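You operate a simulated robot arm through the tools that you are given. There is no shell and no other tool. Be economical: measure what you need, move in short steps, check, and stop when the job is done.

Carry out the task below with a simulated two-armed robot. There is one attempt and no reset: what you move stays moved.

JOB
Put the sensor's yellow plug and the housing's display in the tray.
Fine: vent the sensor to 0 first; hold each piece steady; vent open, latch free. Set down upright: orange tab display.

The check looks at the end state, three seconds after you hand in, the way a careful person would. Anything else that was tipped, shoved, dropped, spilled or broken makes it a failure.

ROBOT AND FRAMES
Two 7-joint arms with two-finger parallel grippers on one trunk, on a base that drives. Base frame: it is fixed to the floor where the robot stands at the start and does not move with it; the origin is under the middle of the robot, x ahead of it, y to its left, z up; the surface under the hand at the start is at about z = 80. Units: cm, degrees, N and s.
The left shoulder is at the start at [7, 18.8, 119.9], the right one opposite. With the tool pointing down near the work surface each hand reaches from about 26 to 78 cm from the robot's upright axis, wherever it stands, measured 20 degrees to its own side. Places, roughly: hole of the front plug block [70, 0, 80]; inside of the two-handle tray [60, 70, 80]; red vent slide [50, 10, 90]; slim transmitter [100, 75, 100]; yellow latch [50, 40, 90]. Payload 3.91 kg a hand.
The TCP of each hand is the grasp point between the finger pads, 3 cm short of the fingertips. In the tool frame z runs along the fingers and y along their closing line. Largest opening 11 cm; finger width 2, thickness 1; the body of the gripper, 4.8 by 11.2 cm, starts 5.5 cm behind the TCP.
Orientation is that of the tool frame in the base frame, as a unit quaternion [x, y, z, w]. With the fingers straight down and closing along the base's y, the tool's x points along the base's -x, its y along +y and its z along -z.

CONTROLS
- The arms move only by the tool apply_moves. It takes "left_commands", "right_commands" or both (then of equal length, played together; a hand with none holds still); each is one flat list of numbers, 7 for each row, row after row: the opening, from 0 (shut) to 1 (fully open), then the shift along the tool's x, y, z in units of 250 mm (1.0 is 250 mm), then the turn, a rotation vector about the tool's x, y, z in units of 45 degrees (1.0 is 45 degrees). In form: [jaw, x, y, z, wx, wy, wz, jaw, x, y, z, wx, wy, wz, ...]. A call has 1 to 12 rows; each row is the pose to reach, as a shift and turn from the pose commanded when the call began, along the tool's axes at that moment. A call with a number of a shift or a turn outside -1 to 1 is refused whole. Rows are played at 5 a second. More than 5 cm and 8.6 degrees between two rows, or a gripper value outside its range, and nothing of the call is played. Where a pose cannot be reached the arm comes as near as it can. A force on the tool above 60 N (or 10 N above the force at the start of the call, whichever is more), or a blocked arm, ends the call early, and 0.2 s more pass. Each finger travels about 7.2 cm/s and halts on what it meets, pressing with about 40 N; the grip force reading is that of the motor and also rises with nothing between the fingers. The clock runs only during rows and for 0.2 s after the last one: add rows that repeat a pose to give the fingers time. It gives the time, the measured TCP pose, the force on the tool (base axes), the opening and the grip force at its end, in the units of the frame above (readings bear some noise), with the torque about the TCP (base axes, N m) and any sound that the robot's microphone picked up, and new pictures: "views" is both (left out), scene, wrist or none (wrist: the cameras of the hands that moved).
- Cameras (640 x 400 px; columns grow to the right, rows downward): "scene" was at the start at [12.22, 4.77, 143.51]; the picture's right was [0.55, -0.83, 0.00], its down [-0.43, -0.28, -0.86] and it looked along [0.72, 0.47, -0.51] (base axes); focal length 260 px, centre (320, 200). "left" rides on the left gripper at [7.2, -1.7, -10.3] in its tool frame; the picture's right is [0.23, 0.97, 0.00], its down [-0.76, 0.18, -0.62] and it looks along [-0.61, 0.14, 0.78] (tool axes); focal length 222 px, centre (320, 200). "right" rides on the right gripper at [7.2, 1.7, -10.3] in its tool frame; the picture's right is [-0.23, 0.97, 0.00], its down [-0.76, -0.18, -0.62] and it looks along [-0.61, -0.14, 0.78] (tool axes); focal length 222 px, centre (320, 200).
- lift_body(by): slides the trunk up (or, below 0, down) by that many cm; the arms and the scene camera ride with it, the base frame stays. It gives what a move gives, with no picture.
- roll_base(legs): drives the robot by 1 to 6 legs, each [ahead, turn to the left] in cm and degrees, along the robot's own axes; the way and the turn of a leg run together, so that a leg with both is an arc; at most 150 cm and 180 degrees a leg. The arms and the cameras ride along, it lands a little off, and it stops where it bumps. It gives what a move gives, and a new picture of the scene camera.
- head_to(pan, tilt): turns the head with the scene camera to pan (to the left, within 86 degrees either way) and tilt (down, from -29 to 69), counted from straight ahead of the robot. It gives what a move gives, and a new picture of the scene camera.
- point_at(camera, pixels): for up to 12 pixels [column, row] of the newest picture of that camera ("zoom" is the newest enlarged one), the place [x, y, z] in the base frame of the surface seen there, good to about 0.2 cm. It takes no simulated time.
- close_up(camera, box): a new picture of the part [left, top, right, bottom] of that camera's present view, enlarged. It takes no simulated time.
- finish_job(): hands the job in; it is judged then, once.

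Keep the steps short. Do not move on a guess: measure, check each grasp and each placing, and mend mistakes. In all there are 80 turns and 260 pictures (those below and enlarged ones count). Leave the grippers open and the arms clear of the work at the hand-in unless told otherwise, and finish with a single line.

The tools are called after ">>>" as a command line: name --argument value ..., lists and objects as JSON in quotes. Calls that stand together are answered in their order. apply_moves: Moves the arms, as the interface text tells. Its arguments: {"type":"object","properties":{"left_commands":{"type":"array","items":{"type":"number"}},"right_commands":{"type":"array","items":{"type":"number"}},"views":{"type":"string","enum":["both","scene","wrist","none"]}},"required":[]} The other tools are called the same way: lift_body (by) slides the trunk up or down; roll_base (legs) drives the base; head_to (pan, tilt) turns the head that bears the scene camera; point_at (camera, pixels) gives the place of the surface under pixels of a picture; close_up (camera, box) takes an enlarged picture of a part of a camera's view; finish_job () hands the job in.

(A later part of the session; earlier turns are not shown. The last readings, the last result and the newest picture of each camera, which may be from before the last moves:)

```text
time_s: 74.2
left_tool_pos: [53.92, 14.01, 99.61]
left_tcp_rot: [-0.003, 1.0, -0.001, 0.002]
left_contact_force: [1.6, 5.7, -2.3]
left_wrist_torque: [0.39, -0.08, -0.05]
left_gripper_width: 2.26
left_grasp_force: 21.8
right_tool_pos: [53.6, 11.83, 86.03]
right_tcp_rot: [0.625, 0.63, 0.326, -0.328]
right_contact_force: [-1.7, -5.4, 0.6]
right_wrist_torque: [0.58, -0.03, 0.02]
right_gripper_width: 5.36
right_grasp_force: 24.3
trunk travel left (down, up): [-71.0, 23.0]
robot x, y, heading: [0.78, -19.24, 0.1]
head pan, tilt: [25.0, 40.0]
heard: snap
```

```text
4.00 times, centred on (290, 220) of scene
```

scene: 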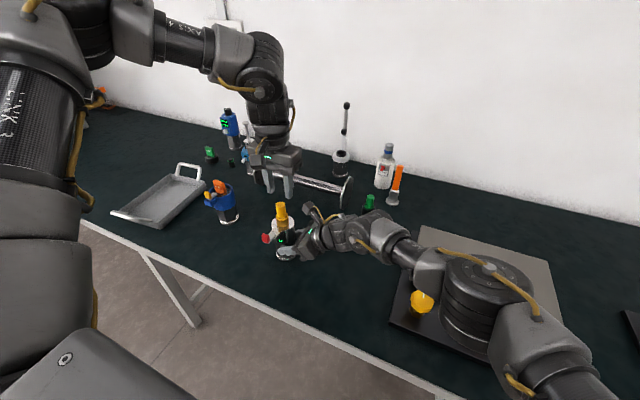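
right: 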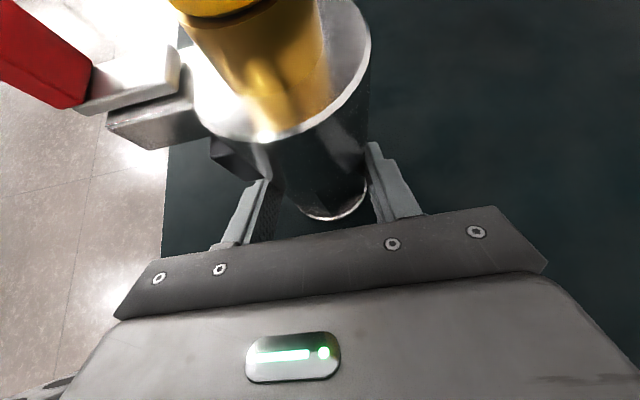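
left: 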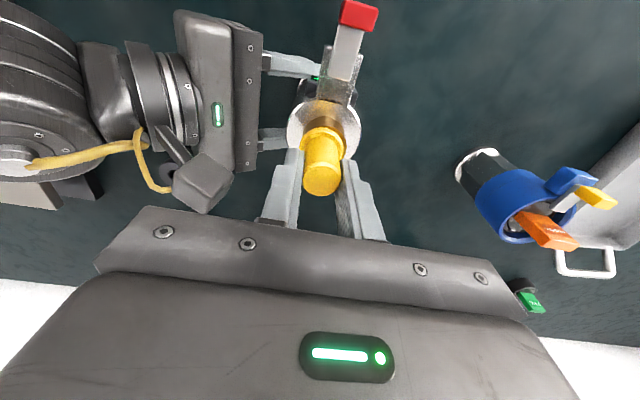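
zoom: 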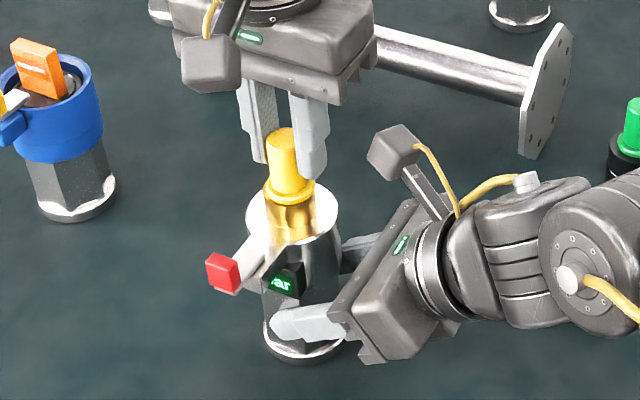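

Plug gripped (2.26 cm); a "snap" was heard, perhaps its retainer. Now pull straight up slowly with firm grip.

>>> apply_moves --left_commands '[0.0, 0, 0, 0, 0, 0, 0, 0.0, 0, 0, -0.01, 0, 0, 0, 0.0, 0, 0, -0.02, 0, 0, 0, 0.0, 0, 0, -0.03, 0, 0, 0, 0.0, 0, 0, -0.045, 0, 0, 0, 0.0, 0, 0, -0.06, 0, 0, 0]' --views "wrist"

>>> close_up --camera "scene" --box '[240, 170, 340, 270]'

```text
time_s: 75.6
left_tool_pos: [53.78, 14.16, 101.2]
left_tcp_rot: [-0.001, 1.0, -0.002, 0.001]
left_contact_force: [0.5, 0.1, -0.5]
left_wrist_torque: [0.0, 0.0, -0.02]
left_gripper_width: 2.18
left_grasp_force: 21.9
right_tool_pos: [53.63, 11.87, 85.98]
right_tcp_rot: [0.625, 0.63, 0.325, -0.327]
right_contact_force: [0.5, -1.7, 1.0]
right_wrist_torque: [-0.22, -0.03, 0.01]
right_gripper_width: 5.4
right_grasp_force: 24.0
trunk travel left (down, up): [-71.0, 23.0]
robot x, y, heading: [0.55, -19.52, 0.3]
head pan, tilt: [25.0, 40.0]
```

left: 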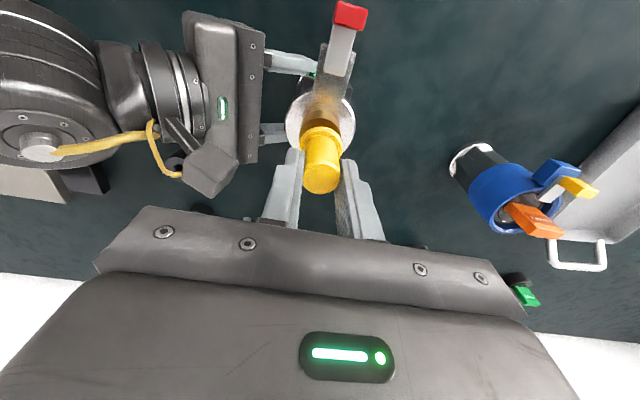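

```text
4.00 times, centred on (290, 220) of scene
```

zoom: 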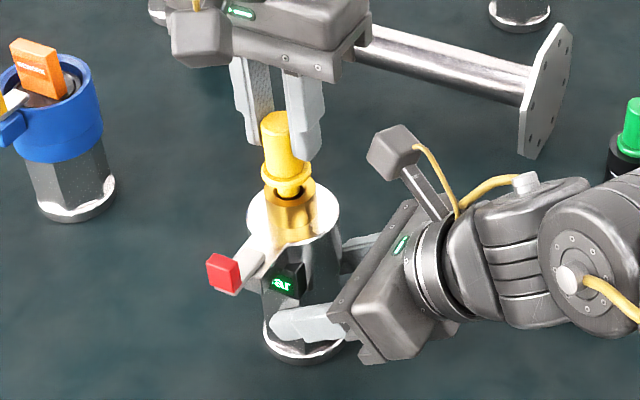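

The plug is coming out freely. Continue straight up 14 cm.

>>> apply_moves --left_commands '[0.0, 0, 0, -0.06, 0, 0, 0, 0.0, 0, 0, -0.12, 0, 0, 0, 0.0, 0, 0, -0.22, 0, 0, 0, 0.0, 0, 0, -0.34, 0, 0, 0, 0.0, 0, 0, -0.46, 0, 0, 0, 0.0, 0, 0, -0.56, 0, 0, 0]' --views "both"

>>> close_up --camera "scene" --box '[230, 130, 350, 265]'

```text
time_s: 77.0
left_tool_pos: [53.75, 14.14, 115.13]
left_tcp_rot: [-0.002, 1.0, -0.002, 0.001]
left_contact_force: [1.0, -0.4, -0.3]
left_wrist_torque: [-0.01, 0.0, -0.03]
left_gripper_width: 2.19
left_grasp_force: 22.3
right_tool_pos: [53.55, 12.0, 85.85]
right_tcp_rot: [0.625, 0.63, 0.325, -0.326]
right_contact_force: [0.1, -0.6, -0.8]
right_wrist_torque: [-0.19, -0.02, -0.02]
right_gripper_width: 5.37
right_grasp_force: 24.0
trunk travel left (down, up): [-71.0, 23.0]
robot x, y, heading: [0.13, -19.43, -0.1]
head pan, tilt: [25.0, 40.0]
```

scene: 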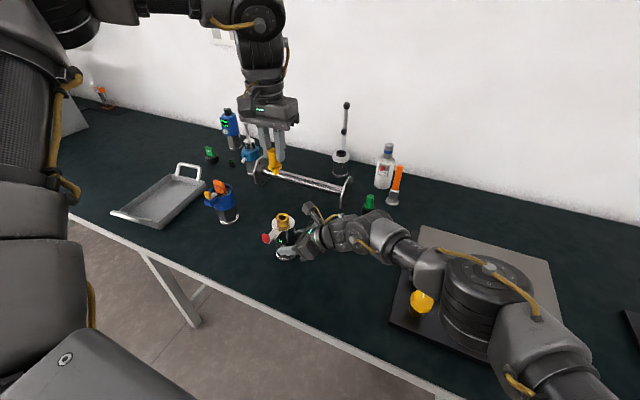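
left: 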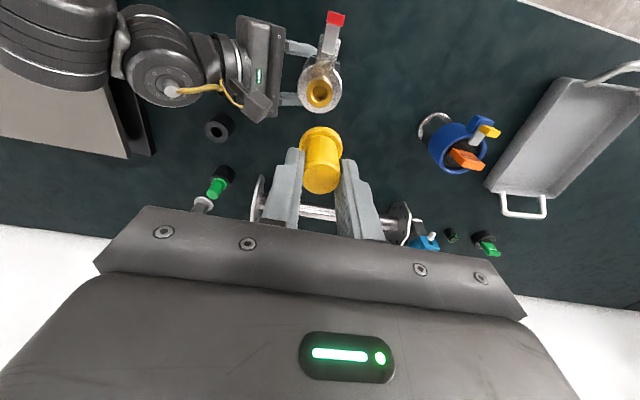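

```text
2.96 times, centred on (290, 198) of scene
```

zoom: 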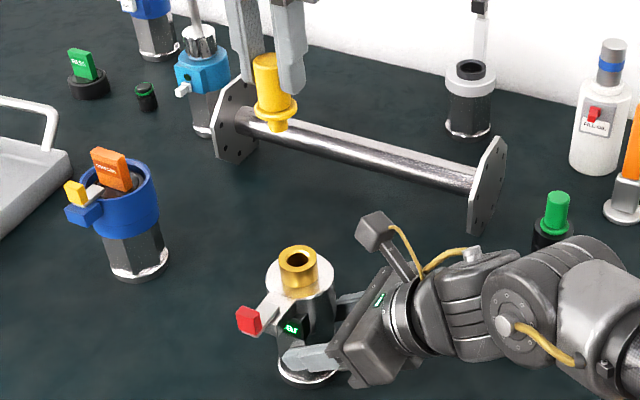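

The plug is out with its peg. Next: release the sensor with the right hand and retract back and up. Also measure what stands to the left (for repositioning the base).

>>> apply_moves --right_commands '[0.6, 0, 0, 0, 0, 0, 0, 0.8, 0, 0, 0, 0, 0, 0, 1, 0, 0, 0, 0, 0, 0, 1, 0, 0, -0.15, 0, 0, 0, 1, 0, 0, -0.3, 0, 0, 0, 1, 0, 0, -0.45, 0, 0, 0, 1, 0, 0, -0.6, 0, 0, 0, 1, 0.115, 0, -0.68, 0, 0, 0, 1, 0.23, 0, -0.76, 0, 0, 0, 1, 0.345, 0, -0.84, 0, 0, 0, 1, 0.459, 0, -0.92, 0, 0, 0]' --views "scene"

>>> head_to --pan 55 --tilt 30

```text
time_s: 79.4
left_tool_pos: [53.71, 14.29, 115.21]
left_tcp_rot: [-0.002, 1.0, -0.002, 0.003]
left_contact_force: [-0.1, 0.1, 0.3]
left_wrist_torque: [0.0, -0.03, 0.04]
left_gripper_width: 2.2
left_grasp_force: 22.2
right_tool_pos: [53.79, -0.08, 108.44]
right_tcp_rot: [0.625, 0.63, 0.325, -0.327]
right_contact_force: [-1.0, 0.8, 0.3]
right_wrist_torque: [-0.01, 0.02, 0.0]
right_gripper_width: 11.0
right_grasp_force: 0.0
trunk travel left (down, up): [-71.0, 23.0]
robot x, y, heading: [0.73, -19.24, 0.4]
head pan, tilt: [25.0, 40.0]
```

scene: 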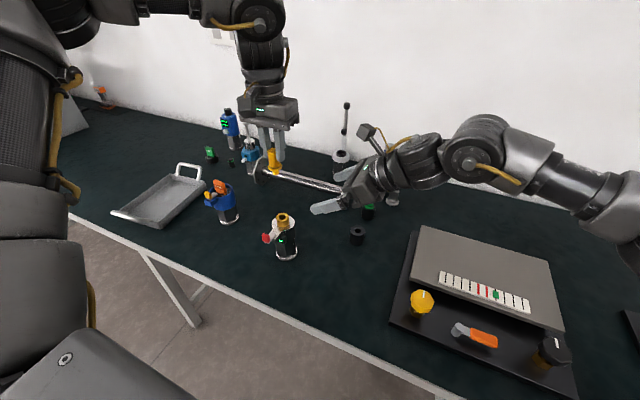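

```text
time_s: 80.3
left_tool_pos: [53.66, 14.29, 115.13]
left_tcp_rot: [-0.002, 1.0, 0.0, 0.002]
left_contact_force: [0.3, -0.3, 0.0]
left_wrist_torque: [0.0, 0.02, 0.02]
left_gripper_width: 2.21
left_grasp_force: 22.0
right_tool_pos: [53.78, -0.15, 108.33]
right_tcp_rot: [0.625, 0.629, 0.326, -0.327]
right_contact_force: [-0.1, -0.2, 0.1]
right_wrist_torque: [-0.03, 0.01, 0.0]
right_gripper_width: 10.97
right_grasp_force: 0.0
trunk travel left (down, up): [-71.0, 23.0]
robot x, y, heading: [0.66, -19.36, 0.0]
head pan, tilt: [55.0, 30.0]
```

scene: 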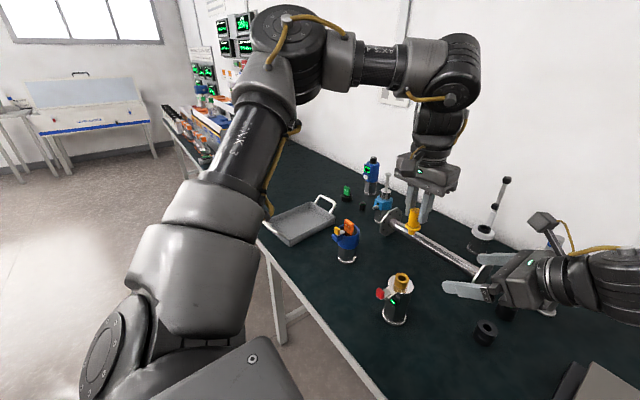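

Sensor stands upright. I'll unwind the right hand back to straight-down (away from the left hand), and measure the equipment on the left in the meantime.

>>> point_at --camera "scene" --pixels '[[196, 125], [210, 148], [205, 165], [180, 120], [195, 110], [222, 120], [315, 245], [290, 240], [330, 205], [275, 225]]'

>>> apply_moves --right_commands '[1, 0.032, -0.04, -0.07, 0, -0.167, 0, 1, 0.063, -0.08, -0.14, 0, -0.333, 0, 1, 0.095, -0.12, -0.21, 0, -0.5, 0, 1, 0.127, -0.16, -0.28, 0, -0.667, 0, 1, 0.158, -0.2, -0.35, 0, -0.833, 0, 1, 0.19, -0.24, -0.42, 0, -1, 0]' --views "none"

>>> apply_moves --right_commands '[1, 0, 0, 0, 0.014, -0.035, -0.166, 1, 0, 0, 0, 0.029, -0.07, -0.333, 1, 0, 0, 0, 0.043, -0.105, -0.499, 1, 0, 0, 0, 0.058, -0.141, -0.665, 1, 0, 0, 0, 0.072, -0.176, -0.832, 1, 0, 0, 0, 0.087, -0.211, -0.998]' --views "none"

>>> apply_moves --right_commands '[1, 0, 0, 0, 0, 0, -0.167, 1, 0, 0, 0, 0, 0, -0.333, 1, 0, 0, 0, 0, 0, -0.5, 1, 0, 0, 0, 0, 0, -0.667, 1, 0, 0, 0, 0, 0, -0.833, 1, 0, 0, 0, 0, 0, -1]' --views "scene"

```text
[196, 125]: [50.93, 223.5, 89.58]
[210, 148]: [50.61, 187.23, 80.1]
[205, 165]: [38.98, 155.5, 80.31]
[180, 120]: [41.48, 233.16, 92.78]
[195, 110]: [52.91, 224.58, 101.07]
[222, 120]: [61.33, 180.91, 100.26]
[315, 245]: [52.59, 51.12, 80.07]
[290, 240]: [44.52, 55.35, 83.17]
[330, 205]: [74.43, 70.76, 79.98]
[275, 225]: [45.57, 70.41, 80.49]
```

```text
time_s: 81.7
left_tool_pos: [53.66, 14.42, 115.28]
left_tcp_rot: [-0.001, 1.0, -0.001, 0.003]
left_contact_force: [-0.8, 0.5, -0.7]
left_wrist_torque: [-0.01, -0.02, 0.02]
left_gripper_width: 2.19
left_grasp_force: 22.1
right_tool_pos: [47.58, -5.97, 118.38]
right_tcp_rot: [0.702, 0.707, 0.061, -0.06]
right_contact_force: [0.3, 0.6, 0.3]
right_wrist_torque: [-0.06, -0.01, -0.04]
right_gripper_width: 11.0
right_grasp_force: 0.1
trunk travel left (down, up): [-71.0, 23.0]
robot x, y, heading: [0.46, -19.33, -0.1]
head pan, tilt: [55.0, 30.0]
```

```text
time_s: 83.3
left_tool_pos: [53.73, 14.25, 115.16]
left_tcp_rot: [-0.001, 1.0, -0.002, 0.001]
left_contact_force: [-0.8, 0.5, -0.5]
left_wrist_torque: [-0.03, -0.01, -0.03]
left_gripper_width: 2.22
left_grasp_force: 21.6
right_tool_pos: [50.55, -9.18, 120.28]
right_tcp_rot: [0.411, 0.911, 0.032, -0.024]
right_contact_force: [0.3, -1.3, -0.5]
right_wrist_torque: [-0.01, 0.01, -0.03]
right_gripper_width: 11.02
right_grasp_force: 0.1
trunk travel left (down, up): [-71.0, 23.0]
robot x, y, heading: [0.49, -18.99, 0.1]
head pan, tilt: [55.0, 30.0]
stopped in row 6 (right hand): the arm was blocked; the commanded pose is now the measured one
```

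```text
time_s: 84.7
left_tool_pos: [53.87, 14.27, 115.17]
left_tcp_rot: [-0.002, 1.0, -0.001, 0.003]
left_contact_force: [0.6, 0.8, -0.5]
left_wrist_torque: [0.0, -0.01, 0.01]
left_gripper_width: 2.18
left_grasp_force: 22.0
right_tool_pos: [50.84, -9.79, 121.17]
right_tcp_rot: [0.035, 0.998, 0.048, -0.008]
right_contact_force: [0.8, 1.1, -0.5]
right_wrist_torque: [-0.01, -0.02, 0.01]
right_gripper_width: 11.01
right_grasp_force: 0.1
trunk travel left (down, up): [-71.0, 23.0]
robot x, y, heading: [0.53, -19.29, 0.1]
head pan, tilt: [55.0, 30.0]
```

scene: 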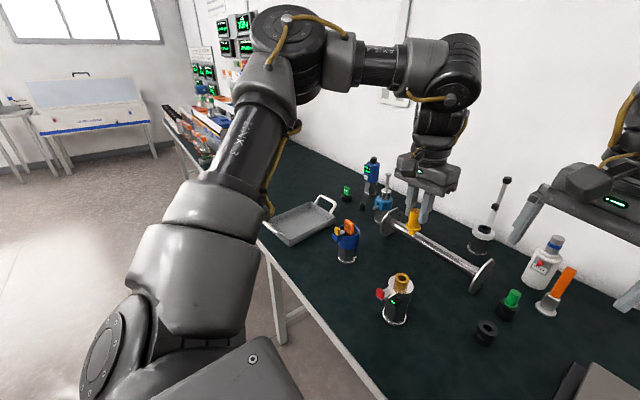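

Nothing on the left table until y≈155. Now drive the base to y≈66 (turn left 90, ahead 85, turn back), both hands high.

>>> roll_base --legs '[[0, 90], [85, 0], [0, -90]]'

>>> head_to --pan -10 --tilt 45

```text
time_s: 96.8
left_tool_pos: [56.32, 92.25, 115.32]
left_tcp_rot: [0.032, 0.999, -0.001, 0.003]
left_contact_force: [1.0, 0.3, -0.7]
left_wrist_torque: [-0.02, -0.01, 0.02]
left_gripper_width: 2.19
left_grasp_force: 22.0
right_tool_pos: [51.79, 68.36, 120.96]
right_tcp_rot: [0.069, 0.996, 0.048, -0.009]
right_contact_force: [0.6, 0.1, -0.9]
right_wrist_torque: [0.01, -0.02, -0.02]
right_gripper_width: 11.01
right_grasp_force: 0.0
trunk travel left (down, up): [-71.0, 23.0]
robot x, y, heading: [1.05, 61.95, -3.5]
head pan, tilt: [55.0, 30.0]
```

scene: 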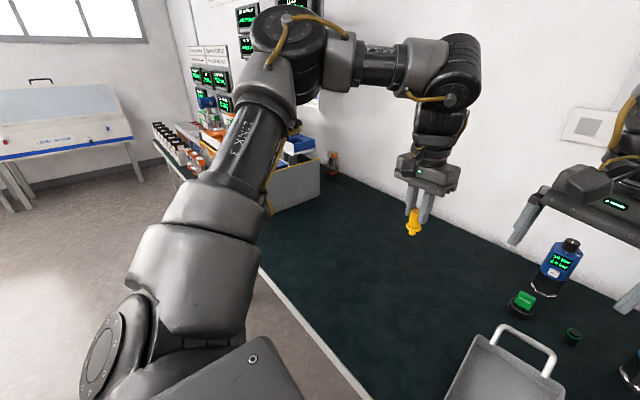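

```text
time_s: 98.2
left_tool_pos: [56.3, 92.14, 115.21]
left_tcp_rot: [0.031, 1.0, -0.002, 0.003]
left_contact_force: [0.6, 0.1, -0.2]
left_wrist_torque: [0.0, 0.02, 0.01]
left_gripper_width: 2.18
left_grasp_force: 22.0
right_tool_pos: [51.96, 68.21, 121.16]
right_tcp_rot: [0.071, 0.996, 0.05, -0.009]
right_contact_force: [0.3, 0.4, 0.1]
right_wrist_torque: [-0.01, 0.0, 0.03]
right_gripper_width: 10.97
right_grasp_force: 0.0
trunk travel left (down, up): [-71.0, 23.0]
robot x, y, heading: [0.73, 61.69, -3.7]
head pan, tilt: [-10.0, 45.0]
```

scene: 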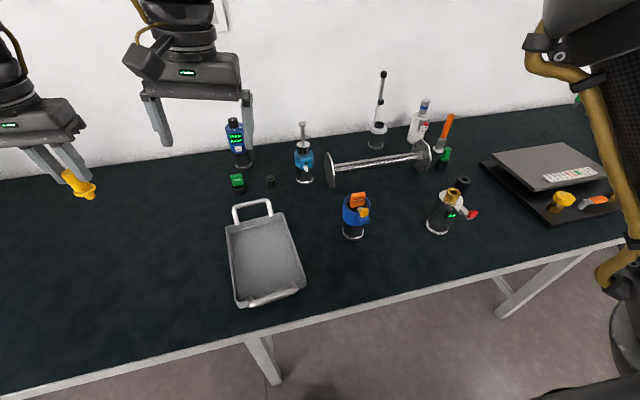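

Base is at y≈62. Measure the tray inside, then move the right hand away to the right to make room.

>>> point_at --camera "scene" --pixels '[[265, 255], [240, 240], [280, 230], [245, 290], [295, 275], [228, 232], [283, 215], [238, 300], [303, 280], [254, 205]]'

>>> apply_moves --right_commands '[1, 0, -0.15, 0, 0, 0, 0, 1, 0, -0.3, 0, 0, 0, 0, 1, 0, -0.45, 0, 0, 0, 0, 1, 0.05, -0.6, 0, 0, 0, 0, 1, 0.05, -0.75, 0, 0, 0, 0, 1, 0.05, -0.9, 0, 0, 0, 0]' --views "none"

```text
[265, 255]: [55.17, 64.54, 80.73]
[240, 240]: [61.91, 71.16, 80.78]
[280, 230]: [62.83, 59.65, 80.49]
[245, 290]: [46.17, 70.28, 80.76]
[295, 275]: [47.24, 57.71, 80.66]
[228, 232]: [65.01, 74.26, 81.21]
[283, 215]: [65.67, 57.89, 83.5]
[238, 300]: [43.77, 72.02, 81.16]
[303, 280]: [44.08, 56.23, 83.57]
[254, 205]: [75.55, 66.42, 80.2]
```

```text
time_s: 99.6
left_tool_pos: [56.26, 91.88, 115.15]
left_tcp_rot: [0.031, 1.0, -0.001, 0.002]
left_contact_force: [0.0, -0.7, 0.6]
left_wrist_torque: [0.01, 0.0, 0.0]
left_gripper_width: 2.16
left_grasp_force: 21.4
right_tool_pos: [47.21, 46.33, 118.57]
right_tcp_rot: [0.069, 0.996, 0.048, -0.009]
right_contact_force: [-0.6, -0.3, -0.6]
right_wrist_torque: [0.02, 0.02, -0.02]
right_gripper_width: 11.0
right_grasp_force: 0.0
trunk travel left (down, up): [-71.0, 23.0]
robot x, y, heading: [0.58, 61.73, -3.7]
head pan, tilt: [-10.0, 45.0]
```

Tray interior spans x 45–64, y 58–73, floor 80.7. Bring the plug above the far-left part, [59,69,100].

>>> apply_moves --left_commands '[0, -0.024, -0.13, 0.05, 0, 0, 0, 0, -0.047, -0.259, 0.12, 0, 0, 0, 0, -0.071, -0.389, 0.22, 0, 0, 0, 0, -0.094, -0.518, 0.33, 0, 0, 0, 0, -0.118, -0.648, 0.44, 0, 0, 0, 0, -0.141, -0.777, 0.53, 0, 0, 0, 0, -0.165, -0.907, 0.6, 0, 0, 0, 0, -0.165, -0.907, 0.6, 0, 0, 0]' --views "both"

>>> close_up --camera "scene" --box '[190, 130, 310, 260]'

```text
time_s: 101.4
left_tool_pos: [52.82, 82.78, 103.36]
left_tcp_rot: [0.031, 1.0, -0.002, 0.003]
left_contact_force: [0.2, 0.6, -0.2]
left_wrist_torque: [0.04, 0.0, 0.0]
left_gripper_width: 2.2
left_grasp_force: 21.8
left hand out of reach, approached as far as the arm can: row 2, 3, 4, 5, 6, 7, 8
right_tool_pos: [47.13, 46.68, 118.62]
right_tcp_rot: [0.07, 0.996, 0.048, -0.007]
right_contact_force: [-0.3, 0.5, 0.8]
right_wrist_torque: [-0.01, 0.02, 0.01]
right_gripper_width: 10.99
right_grasp_force: 0.1
trunk travel left (down, up): [-71.0, 23.0]
robot x, y, heading: [0.76, 61.97, -3.4]
head pan, tilt: [-10.0, 45.0]
```

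scene: 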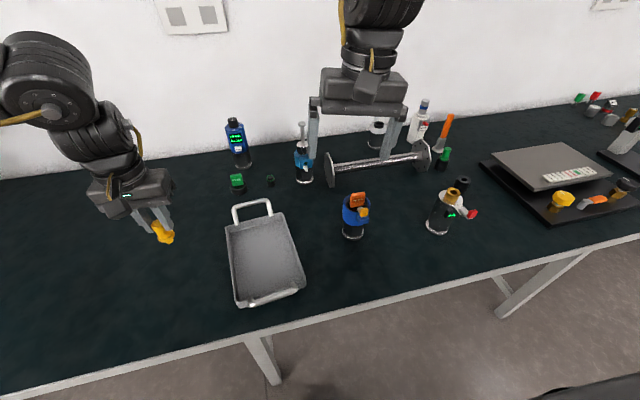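
left: 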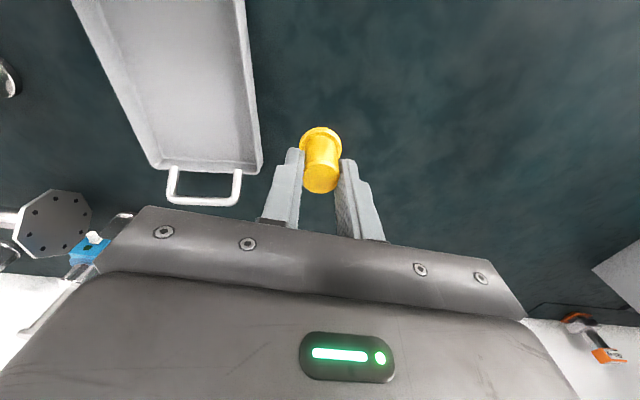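

```text
3.08 times, centred on (250, 195) of scene
```

zoom: 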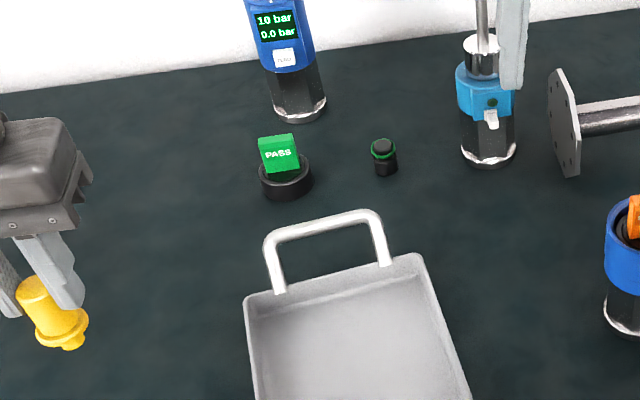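

The left wrist roll limit blocks it; the plug is round, so I'll yaw the hand −40° (clockwise) while moving to [58,68,100].

>>> apply_moves --left_commands '[0, 0, 0, 0, 0, 0, 0.15, 0, -0.02, -0.05, 0, 0, 0, 0.3, 0, -0.05, -0.15, 0, 0, 0, 0.45, 0, -0.1, -0.27, 0.05, 0, 0, 0.6, 0, -0.15, -0.38, 0.1, 0, 0, 0.75, 0, -0.2, -0.48, 0.136, 0, 0, 0.9, 0, -0.244, -0.58, 0.136, 0, 0, 0.9, 0, -0.244, -0.58, 0.136, 0, 0, 0.9]' --views "scene"

>>> close_up --camera "scene" --box '[190, 160, 310, 290]'

```text
time_s: 103.2
left_tool_pos: [51.64, 82.36, 101.83]
left_tcp_rot: [0.375, 0.927, -0.001, 0.002]
left_contact_force: [-0.3, 0.2, 0.3]
left_wrist_torque: [0.01, 0.0, 0.0]
left_gripper_width: 2.22
left_grasp_force: 22.1
left hand out of reach, approached as far as the arm can: row 2, 3, 4, 5, 6, 7, 8
right_tool_pos: [47.14, 46.54, 118.58]
right_tcp_rot: [0.069, 0.996, 0.049, -0.009]
right_contact_force: [-0.1, 0.6, 0.2]
right_wrist_torque: [0.0, -0.01, 0.03]
right_gripper_width: 11.02
right_grasp_force: 0.0
trunk travel left (down, up): [-71.0, 23.0]
robot x, y, heading: [0.59, 61.9, -3.7]
head pan, tilt: [-10.0, 45.0]
```

scene: 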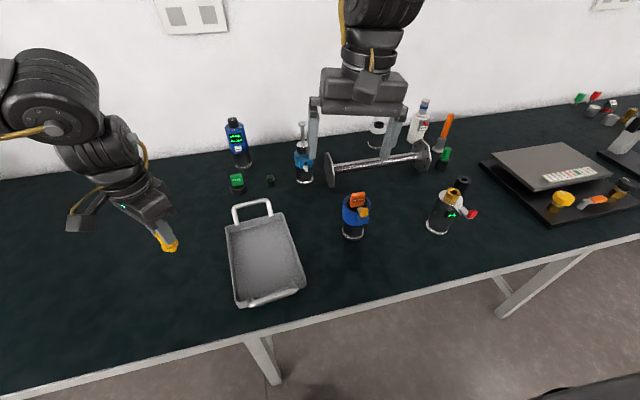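

```text
3.08 times, centred on (250, 225) of scene
```

zoom: 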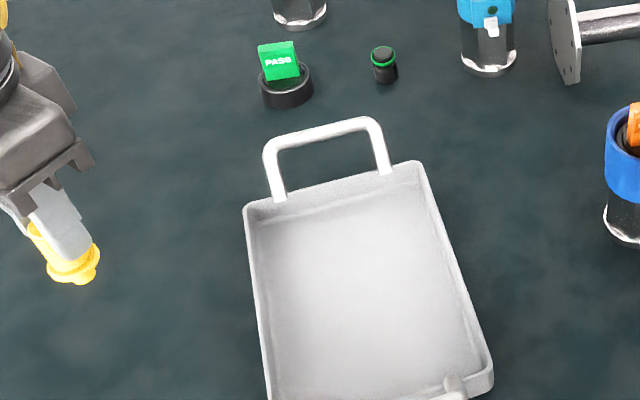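

By mirror symmetry with the right arm, the free yaw direction for the left should be counter-clockwise. I'll yaw the other way, then translate toward the tray.

>>> apply_moves --left_commands '[0, 0, 0, 0, 0, 0, -0.167, 0, 0, 0, 0, 0, 0, -0.333, 0, 0, 0, 0, 0, 0, -0.5, 0, 0, 0, 0, 0, 0, -0.667, 0, 0, 0, 0, 0, 0, -0.833, 0, 0, 0, 0, 0, 0, -1]' --views "none"

>>> apply_moves --left_commands '[0, 0, 0, 0, 0, 0, -0.167, 0, 0, 0, 0, 0, 0, -0.333, 0, -0.04, -0.1, 0, 0, 0, -0.5, 0, -0.09, -0.22, 0.02, 0, 0, -0.667, 0, -0.14, -0.34, 0.04, 0, 0, -0.833, 0, -0.19, -0.46, 0.06, 0, 0, -1, 0, -0.24, -0.56, 0.08, 0, 0, -1, 0, -0.24, -0.56, 0.08, 0, 0, -1]' --views "scene"

```text
time_s: 104.6
left_tool_pos: [51.63, 82.32, 102.17]
left_tcp_rot: [-0.009, 1.0, -0.003, 0.002]
left_contact_force: [0.7, -0.4, -1.4]
left_wrist_torque: [0.01, 0.01, -0.01]
left_gripper_width: 2.17
left_grasp_force: 22.3
left hand out of reach, approached as far as the arm can: row 4, 5, 6
right_tool_pos: [47.16, 46.58, 118.65]
right_tcp_rot: [0.07, 0.996, 0.048, -0.009]
right_contact_force: [0.5, -0.3, 0.1]
right_wrist_torque: [0.01, -0.01, 0.01]
right_gripper_width: 10.99
right_grasp_force: 0.0
trunk travel left (down, up): [-71.0, 23.0]
robot x, y, heading: [0.38, 61.89, -3.6]
head pan, tilt: [-10.0, 45.0]
```

```text
time_s: 106.4
left_tool_pos: [64.38, 95.62, 104.79]
left_tcp_rot: [-0.389, 0.921, -0.004, 0.001]
left_contact_force: [-0.9, 0.0, 0.1]
left_wrist_torque: [0.01, 0.01, 0.0]
left_gripper_width: 2.18
left_grasp_force: 21.6
left hand out of reach, approached as far as the arm can: row 1, 2, 3, 4, 5, 6, 7, 8
right_tool_pos: [47.12, 46.57, 118.62]
right_tcp_rot: [0.07, 0.996, 0.048, -0.008]
right_contact_force: [0.7, 0.0, -0.4]
right_wrist_torque: [0.02, 0.04, 0.0]
right_gripper_width: 10.98
right_grasp_force: 0.0
trunk travel left (down, up): [-71.0, 23.0]
robot x, y, heading: [0.86, 61.96, -3.7]
head pan, tilt: [-10.0, 45.0]
```

scene: 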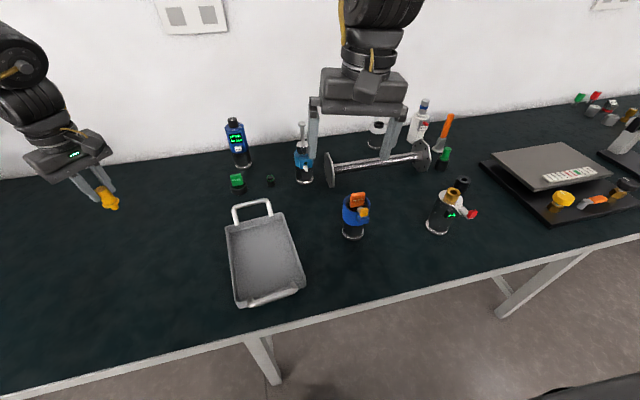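

Both arms share the same free yaw direction (clockwise). I'll yaw −90° from here first, then translate to the tray as a separate call.

>>> apply_moves --left_commands '[0, 0, 0, 0, 0, 0, 0.167, 0, 0, 0, 0, 0, 0, 0.333, 0, 0, 0, 0, 0, 0, 0.5, 0, 0, 0, 0, 0, 0, 0.667, 0, 0, 0, 0, 0, 0, 0.833, 0, 0, 0, 0, 0, 0, 1]' --views "none"

>>> apply_moves --left_commands '[0, 0, 0, 0, 0, 0, 0.167, 0, 0, 0, 0, 0, 0, 0.333, 0, 0, 0, 0, 0, 0, 0.5, 0, 0, 0, 0, 0, 0, 0.667, 0, 0, 0, 0, 0, 0, 0.833, 0, 0, 0, 0, 0, 0, 1]' --views "none"

>>> apply_moves --left_commands '[0, -0.08, -0.12, 0, 0, 0, 0, 0, -0.16, -0.24, 0, 0, 0, 0, 0, -0.24, -0.36, 0, 0, 0, 0, 0, -0.32, -0.48, 0, 0, 0, 0, 0, -0.4, -0.6, 0, 0, 0, 0, 0, -0.48, -0.72, 0, 0, 0, 0, 0, -0.56, -0.84, 0, 0, 0, 0]' --views "scene"

```text
time_s: 107.8
left_tool_pos: [63.93, 94.76, 103.87]
left_tcp_rot: [-0.006, 1.0, -0.002, 0.003]
left_contact_force: [0.6, 0.2, -0.1]
left_wrist_torque: [0.05, -0.02, 0.0]
left_gripper_width: 2.21
left_grasp_force: 22.0
right_tool_pos: [47.18, 46.59, 118.53]
right_tcp_rot: [0.069, 0.996, 0.048, -0.009]
right_contact_force: [-0.1, -0.2, 0.2]
right_wrist_torque: [0.02, 0.01, -0.03]
right_gripper_width: 10.99
right_grasp_force: 0.0
trunk travel left (down, up): [-71.0, 23.0]
robot x, y, heading: [0.74, 62.47, -3.5]
head pan, tilt: [-10.0, 45.0]
```

```text
time_s: 109.2
left_tool_pos: [63.77, 94.63, 103.88]
left_tcp_rot: [0.376, 0.927, 0.0, 0.003]
left_contact_force: [0.0, 0.1, -0.7]
left_wrist_torque: [-0.07, 0.0, -0.01]
left_gripper_width: 2.24
left_grasp_force: 22.0
right_tool_pos: [47.17, 46.58, 118.53]
right_tcp_rot: [0.07, 0.996, 0.049, -0.009]
right_contact_force: [0.0, 0.1, -0.2]
right_wrist_torque: [0.0, -0.02, -0.05]
right_gripper_width: 10.97
right_grasp_force: 0.0
trunk travel left (down, up): [-71.0, 23.0]
robot x, y, heading: [0.98, 62.11, -3.8]
head pan, tilt: [-10.0, 45.0]
```

```text
time_s: 110.8
left_tool_pos: [53.2, 82.69, 104.94]
left_tcp_rot: [0.374, 0.927, -0.001, 0.004]
left_contact_force: [-0.9, 0.1, 0.1]
left_wrist_torque: [-0.02, 0.01, -0.01]
left_gripper_width: 2.24
left_grasp_force: 22.3
left hand out of reach, approached as far as the arm can: row 1, 2, 3, 4, 5, 6, 7
right_tool_pos: [47.15, 46.58, 118.58]
right_tcp_rot: [0.07, 0.996, 0.047, -0.009]
right_contact_force: [-0.5, -0.1, 0.2]
right_wrist_torque: [0.0, 0.02, -0.02]
right_gripper_width: 11.01
right_grasp_force: 0.1
trunk travel left (down, up): [-71.0, 23.0]
robot x, y, heading: [0.75, 62.56, -3.6]
head pan, tilt: [-10.0, 45.0]
```

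scene: 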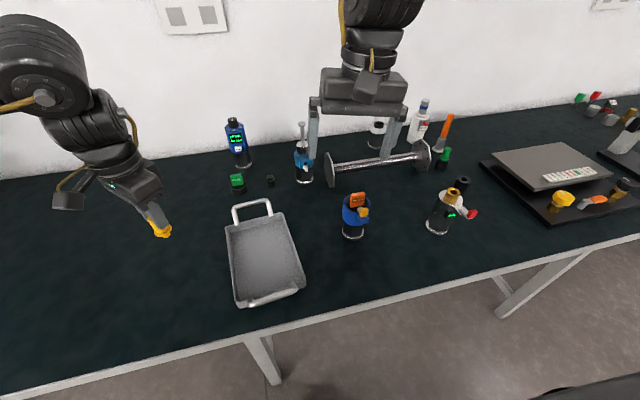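

The left arm can't come further right of rel y≈20. So move the base right ~26 cm instead (turn left, back up, turn back — keeps the plug away from tall objects).

>>> roll_base --legs '[[0, 93.6], [-26, 0], [0, -90]]'

>>> head_to --pan 20 --tilt 45

```text
time_s: 120.6
left_tool_pos: [52.87, 57.18, 104.93]
left_tcp_rot: [0.369, 0.93, -0.001, 0.004]
left_contact_force: [-0.6, 0.6, -0.9]
left_wrist_torque: [0.01, 0.04, -0.01]
left_gripper_width: 2.21
left_grasp_force: 22.2
right_tool_pos: [47.08, 20.69, 118.38]
right_tcp_rot: [0.064, 0.997, 0.048, -0.009]
right_contact_force: [1.0, -0.8, 0.8]
right_wrist_torque: [-0.01, -0.02, -0.01]
right_gripper_width: 11.0
right_grasp_force: 0.0
trunk travel left (down, up): [-71.0, 23.0]
robot x, y, heading: [0.4, 35.39, -2.7]
head pan, tilt: [-10.0, 45.0]
```

scene: 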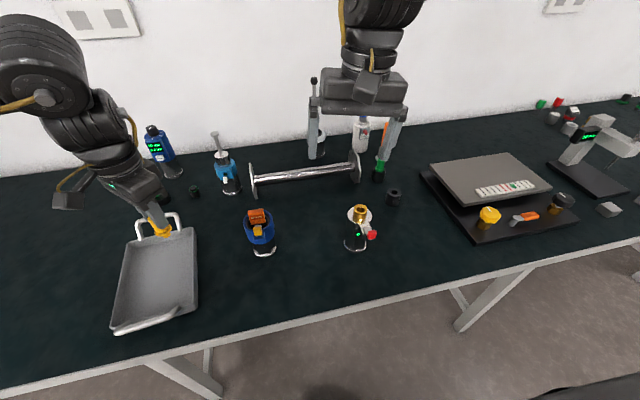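

```text
time_s: 121.5
left_tool_pos: [52.71, 57.17, 104.93]
left_tcp_rot: [0.369, 0.929, 0.0, 0.003]
left_contact_force: [0.0, -0.5, 0.0]
left_wrist_torque: [0.0, 0.01, -0.01]
left_gripper_width: 2.25
left_grasp_force: 22.1
right_tool_pos: [47.23, 20.81, 118.46]
right_tcp_rot: [0.064, 0.997, 0.048, -0.01]
right_contact_force: [-0.5, -0.6, 0.4]
right_wrist_torque: [-0.02, 0.0, -0.01]
right_gripper_width: 11.01
right_grasp_force: 0.1
trunk travel left (down, up): [-71.0, 23.0]
robot x, y, heading: [0.95, 35.85, -2.7]
head pan, tilt: [20.0, 45.0]
```

scene: 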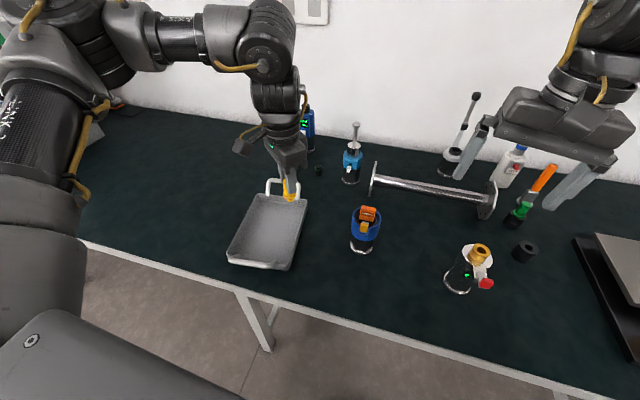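

Now the tray is in the left arm's good region. Move above [58.3,68] and lower to TCP z≈92 (plug bottom ≈86).

>>> apply_moves --left_commands '[0, 0.035, 0.118, 0, 0, 0, 0, 0, 0.07, 0.236, 0, 0, 0, 0, 0, 0.105, 0.354, 0.06, 0, 0, 0, 0, 0.14, 0.472, 0.16, 0, 0, 0, 0, 0.14, 0.472, 0.28, 0, 0, 0, 0, 0.14, 0.472, 0.4, 0, 0, 0, 0, 0.14, 0.472, 0.516, 0, 0, 0, 0, 0.14, 0.472, 0.516, 0, 0, 0]' --views "both"

>>> close_up --camera "scene" --box '[200, 130, 330, 280]'

```text
time_s: 123.3
left_tool_pos: [58.38, 68.03, 92.01]
left_tcp_rot: [0.369, 0.929, -0.002, 0.003]
left_contact_force: [-0.8, -0.5, 0.9]
left_wrist_torque: [0.01, -0.01, -0.03]
left_gripper_width: 2.24
left_grasp_force: 22.0
right_tool_pos: [47.16, 20.76, 118.53]
right_tcp_rot: [0.063, 0.997, 0.048, -0.009]
right_contact_force: [-0.7, 0.6, 0.3]
right_wrist_torque: [0.02, -0.01, 0.02]
right_gripper_width: 11.02
right_grasp_force: 0.0
trunk travel left (down, up): [-71.0, 23.0]
robot x, y, heading: [0.2, 35.72, -2.9]
head pan, tilt: [20.0, 45.0]
```

scene: 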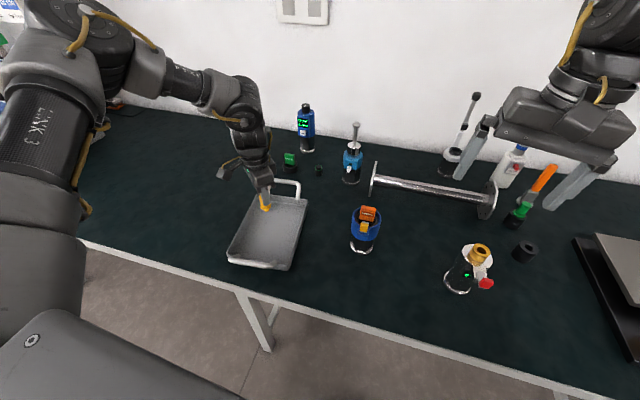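
left: 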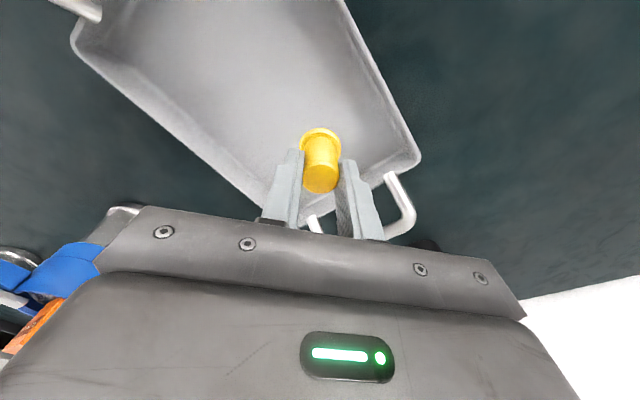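

```text
2.67 times, centred on (265, 205) of scene
```

zoom: 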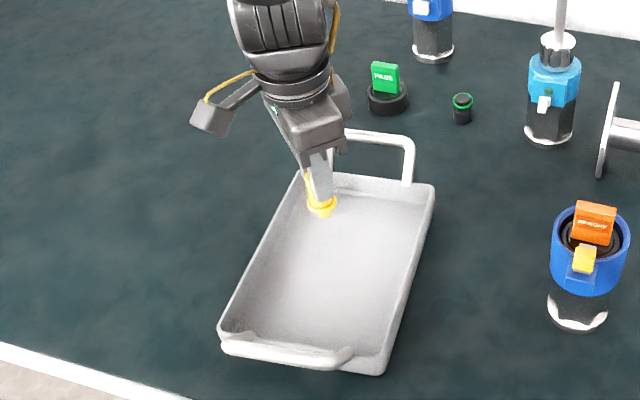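

Lower to TCP z≈86.8 and check for contact.

>>> apply_moves --left_commands '[0, 0, 0, 0.1, 0, 0, 0, 0, 0, 0, 0.16, 0, 0, 0, 0, 0, 0, 0.19, 0, 0, 0, 0, 0, 0, 0.208, 0, 0, 0]' --views "none"

>>> close_up --camera "scene" --box '[240, 180, 300, 230]'

>>> point_at --camera "zoom" --pixels '[[260, 240], [260, 270], [260, 290], [260, 310], [300, 260]]'

```text
time_s: 124.3
left_tool_pos: [56.94, 69.28, 88.72]
left_tcp_rot: [0.368, 0.93, -0.002, 0.004]
left_contact_force: [0.5, -0.3, -0.3]
left_wrist_torque: [-0.02, -0.04, -0.04]
left_gripper_width: 2.21
left_grasp_force: 22.0
left hand out of reach, approached as far as the arm can: row 1, 2, 3, 4
right_tool_pos: [47.1, 20.74, 118.53]
right_tcp_rot: [0.063, 0.997, 0.047, -0.009]
right_contact_force: [0.3, -1.0, -0.3]
right_wrist_torque: [0.01, 0.0, 0.02]
right_gripper_width: 10.99
right_grasp_force: 0.1
trunk travel left (down, up): [-71.0, 23.0]
robot x, y, heading: [0.78, 35.84, -2.8]
head pan, tilt: [20.0, 45.0]
```

```text
8.00 times, centred on (270, 205) of scene
```

zoom: 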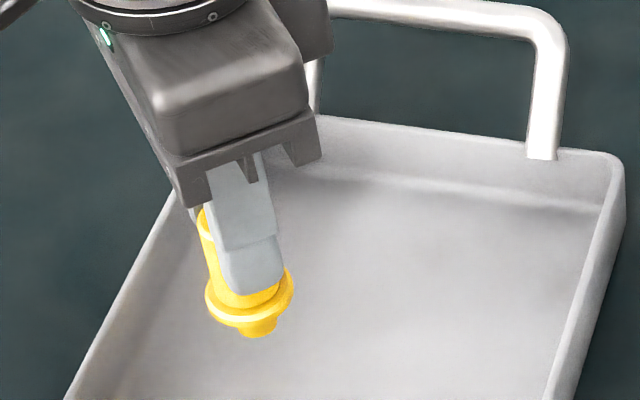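

```text
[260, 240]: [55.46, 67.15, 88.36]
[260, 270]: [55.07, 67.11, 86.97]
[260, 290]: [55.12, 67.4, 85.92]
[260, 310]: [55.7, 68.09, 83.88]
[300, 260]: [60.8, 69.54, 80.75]
```

Arm reach ends at z 88.7 here, so I'll lower the trunk 2 cm to bring the plug to the tray floor (right hand is at z 118, safe).

>>> lift_body --by -2.0

>>> close_up --camera "scene" --box '[240, 170, 300, 230]'

>>> point_at --camera "zoom" --pixels '[[255, 230], [255, 250], [255, 260], [255, 270], [255, 280], [255, 290], [255, 300]]'

```text
time_s: 125.0
left_tool_pos: [57.0, 69.21, 87.08]
left_tcp_rot: [0.369, 0.929, 0.0, 0.007]
left_contact_force: [1.2, 1.8, 36.5]
left_wrist_torque: [0.06, -0.09, 0.01]
left_gripper_width: 2.3
left_grasp_force: 21.5
right_tool_pos: [46.9, 20.68, 116.75]
right_tcp_rot: [0.064, 0.997, 0.048, -0.008]
right_contact_force: [-0.6, 0.2, 0.2]
right_wrist_torque: [-0.01, 0.02, 0.0]
right_gripper_width: 11.01
right_grasp_force: 0.0
trunk travel left (down, up): [-69.0, 25.0]
robot x, y, heading: [0.58, 35.82, -2.6]
head pan, tilt: [20.0, 45.0]
```

```text
6.67 times, centred on (270, 200) of scene
```

zoom: 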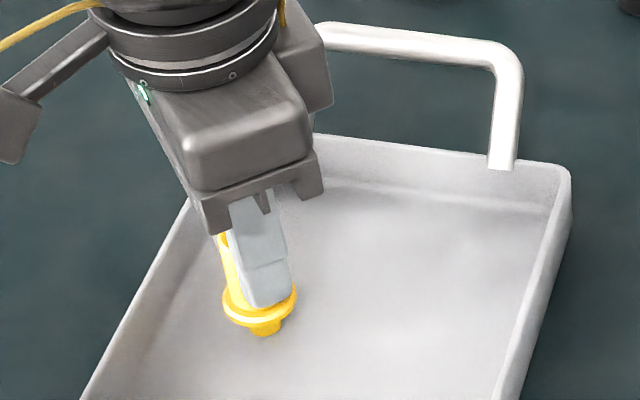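

```text
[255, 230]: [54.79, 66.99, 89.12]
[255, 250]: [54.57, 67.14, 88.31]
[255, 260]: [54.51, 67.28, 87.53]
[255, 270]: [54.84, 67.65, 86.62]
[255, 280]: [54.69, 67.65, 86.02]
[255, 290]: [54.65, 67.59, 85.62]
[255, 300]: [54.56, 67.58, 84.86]
```

Touching the floor (36 N). Ease the trunk up 0.3 cm, open slowly, then look.

>>> lift_body --by 0.3

>>> apply_moves --left_commands '[0.24, 0, 0, 0, 0, 0, 0, 0.28, 0, 0, 0, 0, 0, 0, 0.34, 0, 0, 0, 0, 0, 0, 0.4, 0, 0, 0, 0, 0, 0, 0.4, 0, 0, -0.08, 0, 0, 0, 0.4, 0, 0, -0.2, 0, 0, 0, 0.4, 0, 0, -0.36, 0, 0, 0, 0.4, 0, 0, -0.54, 0, 0, 0, 0.6, 0, 0, -0.72, 0, 0, 0]' --views "both"

```text
time_s: 125.5
left_tool_pos: [56.83, 69.13, 87.09]
left_tcp_rot: [0.37, 0.929, -0.002, 0.004]
left_contact_force: [6.5, -0.2, 15.6]
left_wrist_torque: [-0.02, -0.45, 0.01]
left_gripper_width: 2.25
left_grasp_force: 21.5
right_tool_pos: [46.93, 20.64, 116.84]
right_tcp_rot: [0.063, 0.997, 0.048, -0.009]
right_contact_force: [0.1, -0.6, -0.6]
right_wrist_torque: [0.0, 0.02, 0.0]
right_gripper_width: 10.99
right_grasp_force: 0.0
trunk travel left (down, up): [-69.3, 24.7]
robot x, y, heading: [0.37, 35.62, -3.0]
head pan, tilt: [20.0, 45.0]
```

```text
time_s: 127.5
left_tool_pos: [56.35, 69.46, 105.27]
left_tcp_rot: [0.369, 0.929, 0.0, 0.005]
left_contact_force: [-0.4, -0.2, 0.2]
left_wrist_torque: [0.02, 0.02, -0.03]
left_gripper_width: 6.62
left_grasp_force: 0.0
right_tool_pos: [47.01, 20.78, 116.87]
right_tcp_rot: [0.064, 0.997, 0.048, -0.008]
right_contact_force: [-0.1, -0.4, -0.1]
right_wrist_torque: [0.0, -0.02, 0.01]
right_gripper_width: 11.02
right_grasp_force: 0.1
trunk travel left (down, up): [-69.3, 24.7]
robot x, y, heading: [0.79, 35.45, -2.9]
head pan, tilt: [20.0, 45.0]
```

scene: 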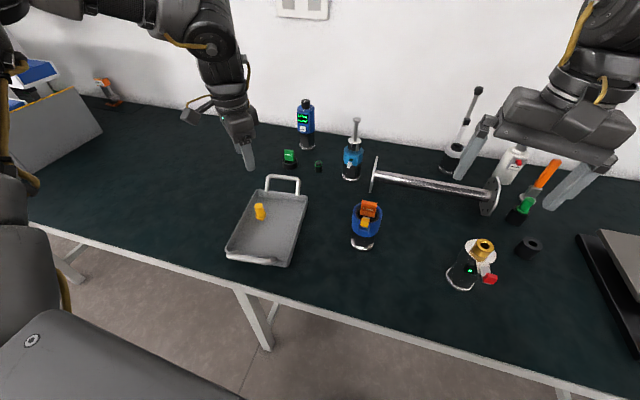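
left: 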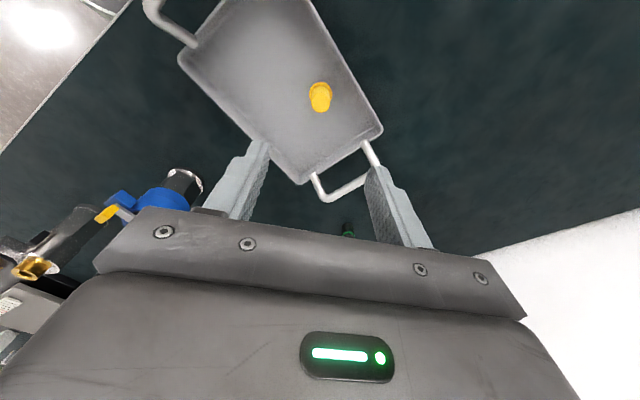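

The plug stands upright in the tray. Next the housing: I'll hold its blue ring from above with the right hand (yaw −135°, fingers clear of the latch block) and pull the latch with the left hand tilted. First shift the base to y≈12, and yaw the right hand.

>>> roll_base --legs '[[0, 93], [-23.5, 0], [0, -90]]'

>>> apply_moves --right_commands '[1, 0, 0, 0, 0.002, -0.008, 0.158, 1, 0, 0, 0, 0.004, -0.017, 0.315, 1, 0, 0, 0, 0.005, -0.025, 0.473, 1, 0, 0, 0, 0.007, -0.034, 0.63, 1, 0, 0, 0, 0.009, -0.042, 0.788, 1, 0, 0, 0, 0.011, -0.051, 0.945]' --views "none"

>>> apply_moves --right_commands '[1, 0, 0, 0, 0.002, -0.008, 0.158, 1, 0, 0, 0, 0.004, -0.017, 0.315, 1, 0, 0, 0, 0.005, -0.025, 0.473, 1, 0, 0, 0, 0.007, -0.034, 0.63, 1, 0, 0, 0, 0.009, -0.042, 0.788, 1, 0, 0, 0, 0.011, -0.051, 0.945]' --views "none"

>>> apply_moves --right_commands '[1, 0, 0, 0, 0.002, -0.008, 0.158, 1, 0, 0, 0, 0.004, -0.017, 0.315, 1, 0, 0, 0, 0.005, -0.025, 0.473, 1, 0, 0, 0, 0.007, -0.034, 0.63, 1, 0, 0, 0, 0.009, -0.042, 0.788, 1, 0, 0, 0, 0.011, -0.051, 0.945]' --views "none"

>>> head_to --pan 28 --tilt 42

```text
time_s: 137.0
left_tool_pos: [54.15, 49.94, 105.25]
left_tcp_rot: [0.338, 0.941, -0.002, 0.004]
left_contact_force: [0.2, -0.8, -0.9]
left_wrist_torque: [0.0, -0.01, -0.01]
left_gripper_width: 6.6
left_grasp_force: 0.0
right_tool_pos: [48.12, 0.81, 116.9]
right_tcp_rot: [0.031, 0.998, 0.047, -0.011]
right_contact_force: [0.5, 0.1, 0.7]
right_wrist_torque: [-0.01, 0.0, -0.02]
right_gripper_width: 10.98
right_grasp_force: 0.0
trunk travel left (down, up): [-69.3, 24.7]
robot x, y, heading: [0.24, 12.35, 0.8]
head pan, tilt: [20.0, 45.0]
```

scene: 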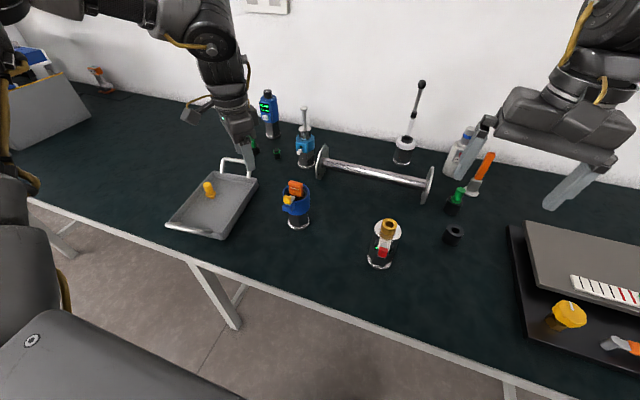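

```text
time_s: 138.4
left_tool_pos: [54.16, 49.82, 105.21]
left_tcp_rot: [0.339, 0.941, -0.002, 0.005]
left_contact_force: [-0.6, -0.1, 0.3]
left_wrist_torque: [0.0, -0.01, 0.02]
left_gripper_width: 6.62
left_grasp_force: 0.1
right_tool_pos: [48.19, 0.61, 116.81]
right_tcp_rot: [0.392, 0.919, 0.035, -0.008]
right_contact_force: [-0.1, 0.3, -0.2]
right_wrist_torque: [0.01, 0.01, 0.01]
right_gripper_width: 10.98
right_grasp_force: 0.0
trunk travel left (down, up): [-69.3, 24.7]
robot x, y, heading: [0.57, 12.24, 0.7]
head pan, tilt: [20.0, 45.0]
```

```text
time_s: 139.8
left_tool_pos: [54.11, 49.95, 105.18]
left_tcp_rot: [0.338, 0.941, -0.001, 0.005]
left_contact_force: [0.0, 1.7, -0.2]
left_wrist_torque: [-0.03, -0.03, -0.02]
left_gripper_width: 6.6
left_grasp_force: 0.1
right_tool_pos: [48.12, 0.57, 116.89]
right_tcp_rot: [0.699, 0.715, 0.019, -0.004]
right_contact_force: [-0.4, -1.0, -0.3]
right_wrist_torque: [0.01, -0.01, -0.01]
right_gripper_width: 11.01
right_grasp_force: 0.0
trunk travel left (down, up): [-69.3, 24.7]
robot x, y, heading: [0.53, 12.43, 0.9]
head pan, tilt: [20.0, 45.0]
```

```text
time_s: 141.2
left_tool_pos: [54.16, 49.84, 105.27]
left_tcp_rot: [0.338, 0.941, -0.001, 0.005]
left_contact_force: [0.2, 0.3, 0.4]
left_wrist_torque: [0.01, 0.02, 0.03]
left_gripper_width: 6.62
left_grasp_force: 0.1
right_tool_pos: [48.0, 0.75, 116.86]
right_tcp_rot: [0.911, 0.412, -0.001, 0.001]
right_contact_force: [-0.1, -0.3, 0.2]
right_wrist_torque: [0.0, -0.01, -0.01]
right_gripper_width: 11.02
right_grasp_force: 0.2
trunk travel left (down, up): [-69.3, 24.7]
robot x, y, heading: [0.62, 12.67, 1.0]
head pan, tilt: [20.0, 45.0]
```

```text
time_s: 141.9
left_tool_pos: [54.1, 49.96, 105.28]
left_tcp_rot: [0.338, 0.941, -0.001, 0.004]
left_contact_force: [-0.5, 0.4, 0.9]
left_wrist_torque: [0.01, 0.01, 0.01]
left_gripper_width: 6.6
left_grasp_force: 0.2
right_tool_pos: [48.17, 0.74, 116.83]
right_tcp_rot: [0.91, 0.414, 0.0, 0.001]
right_contact_force: [-0.6, -0.1, 0.2]
right_wrist_torque: [0.0, -0.03, -0.03]
right_gripper_width: 11.01
right_grasp_force: 0.2
trunk travel left (down, up): [-69.3, 24.7]
robot x, y, heading: [0.61, 12.43, 1.0]
head pan, tilt: [28.0, 42.0]
```

scene: 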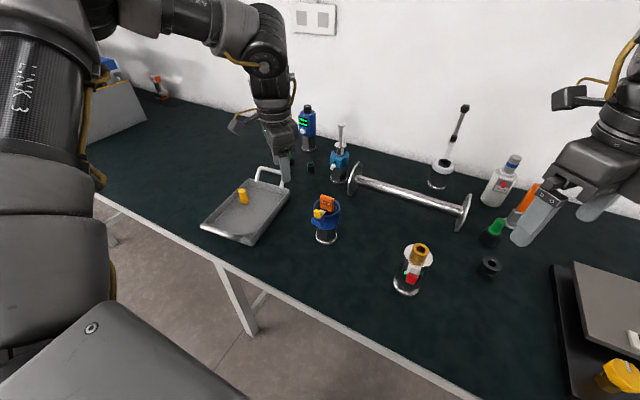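

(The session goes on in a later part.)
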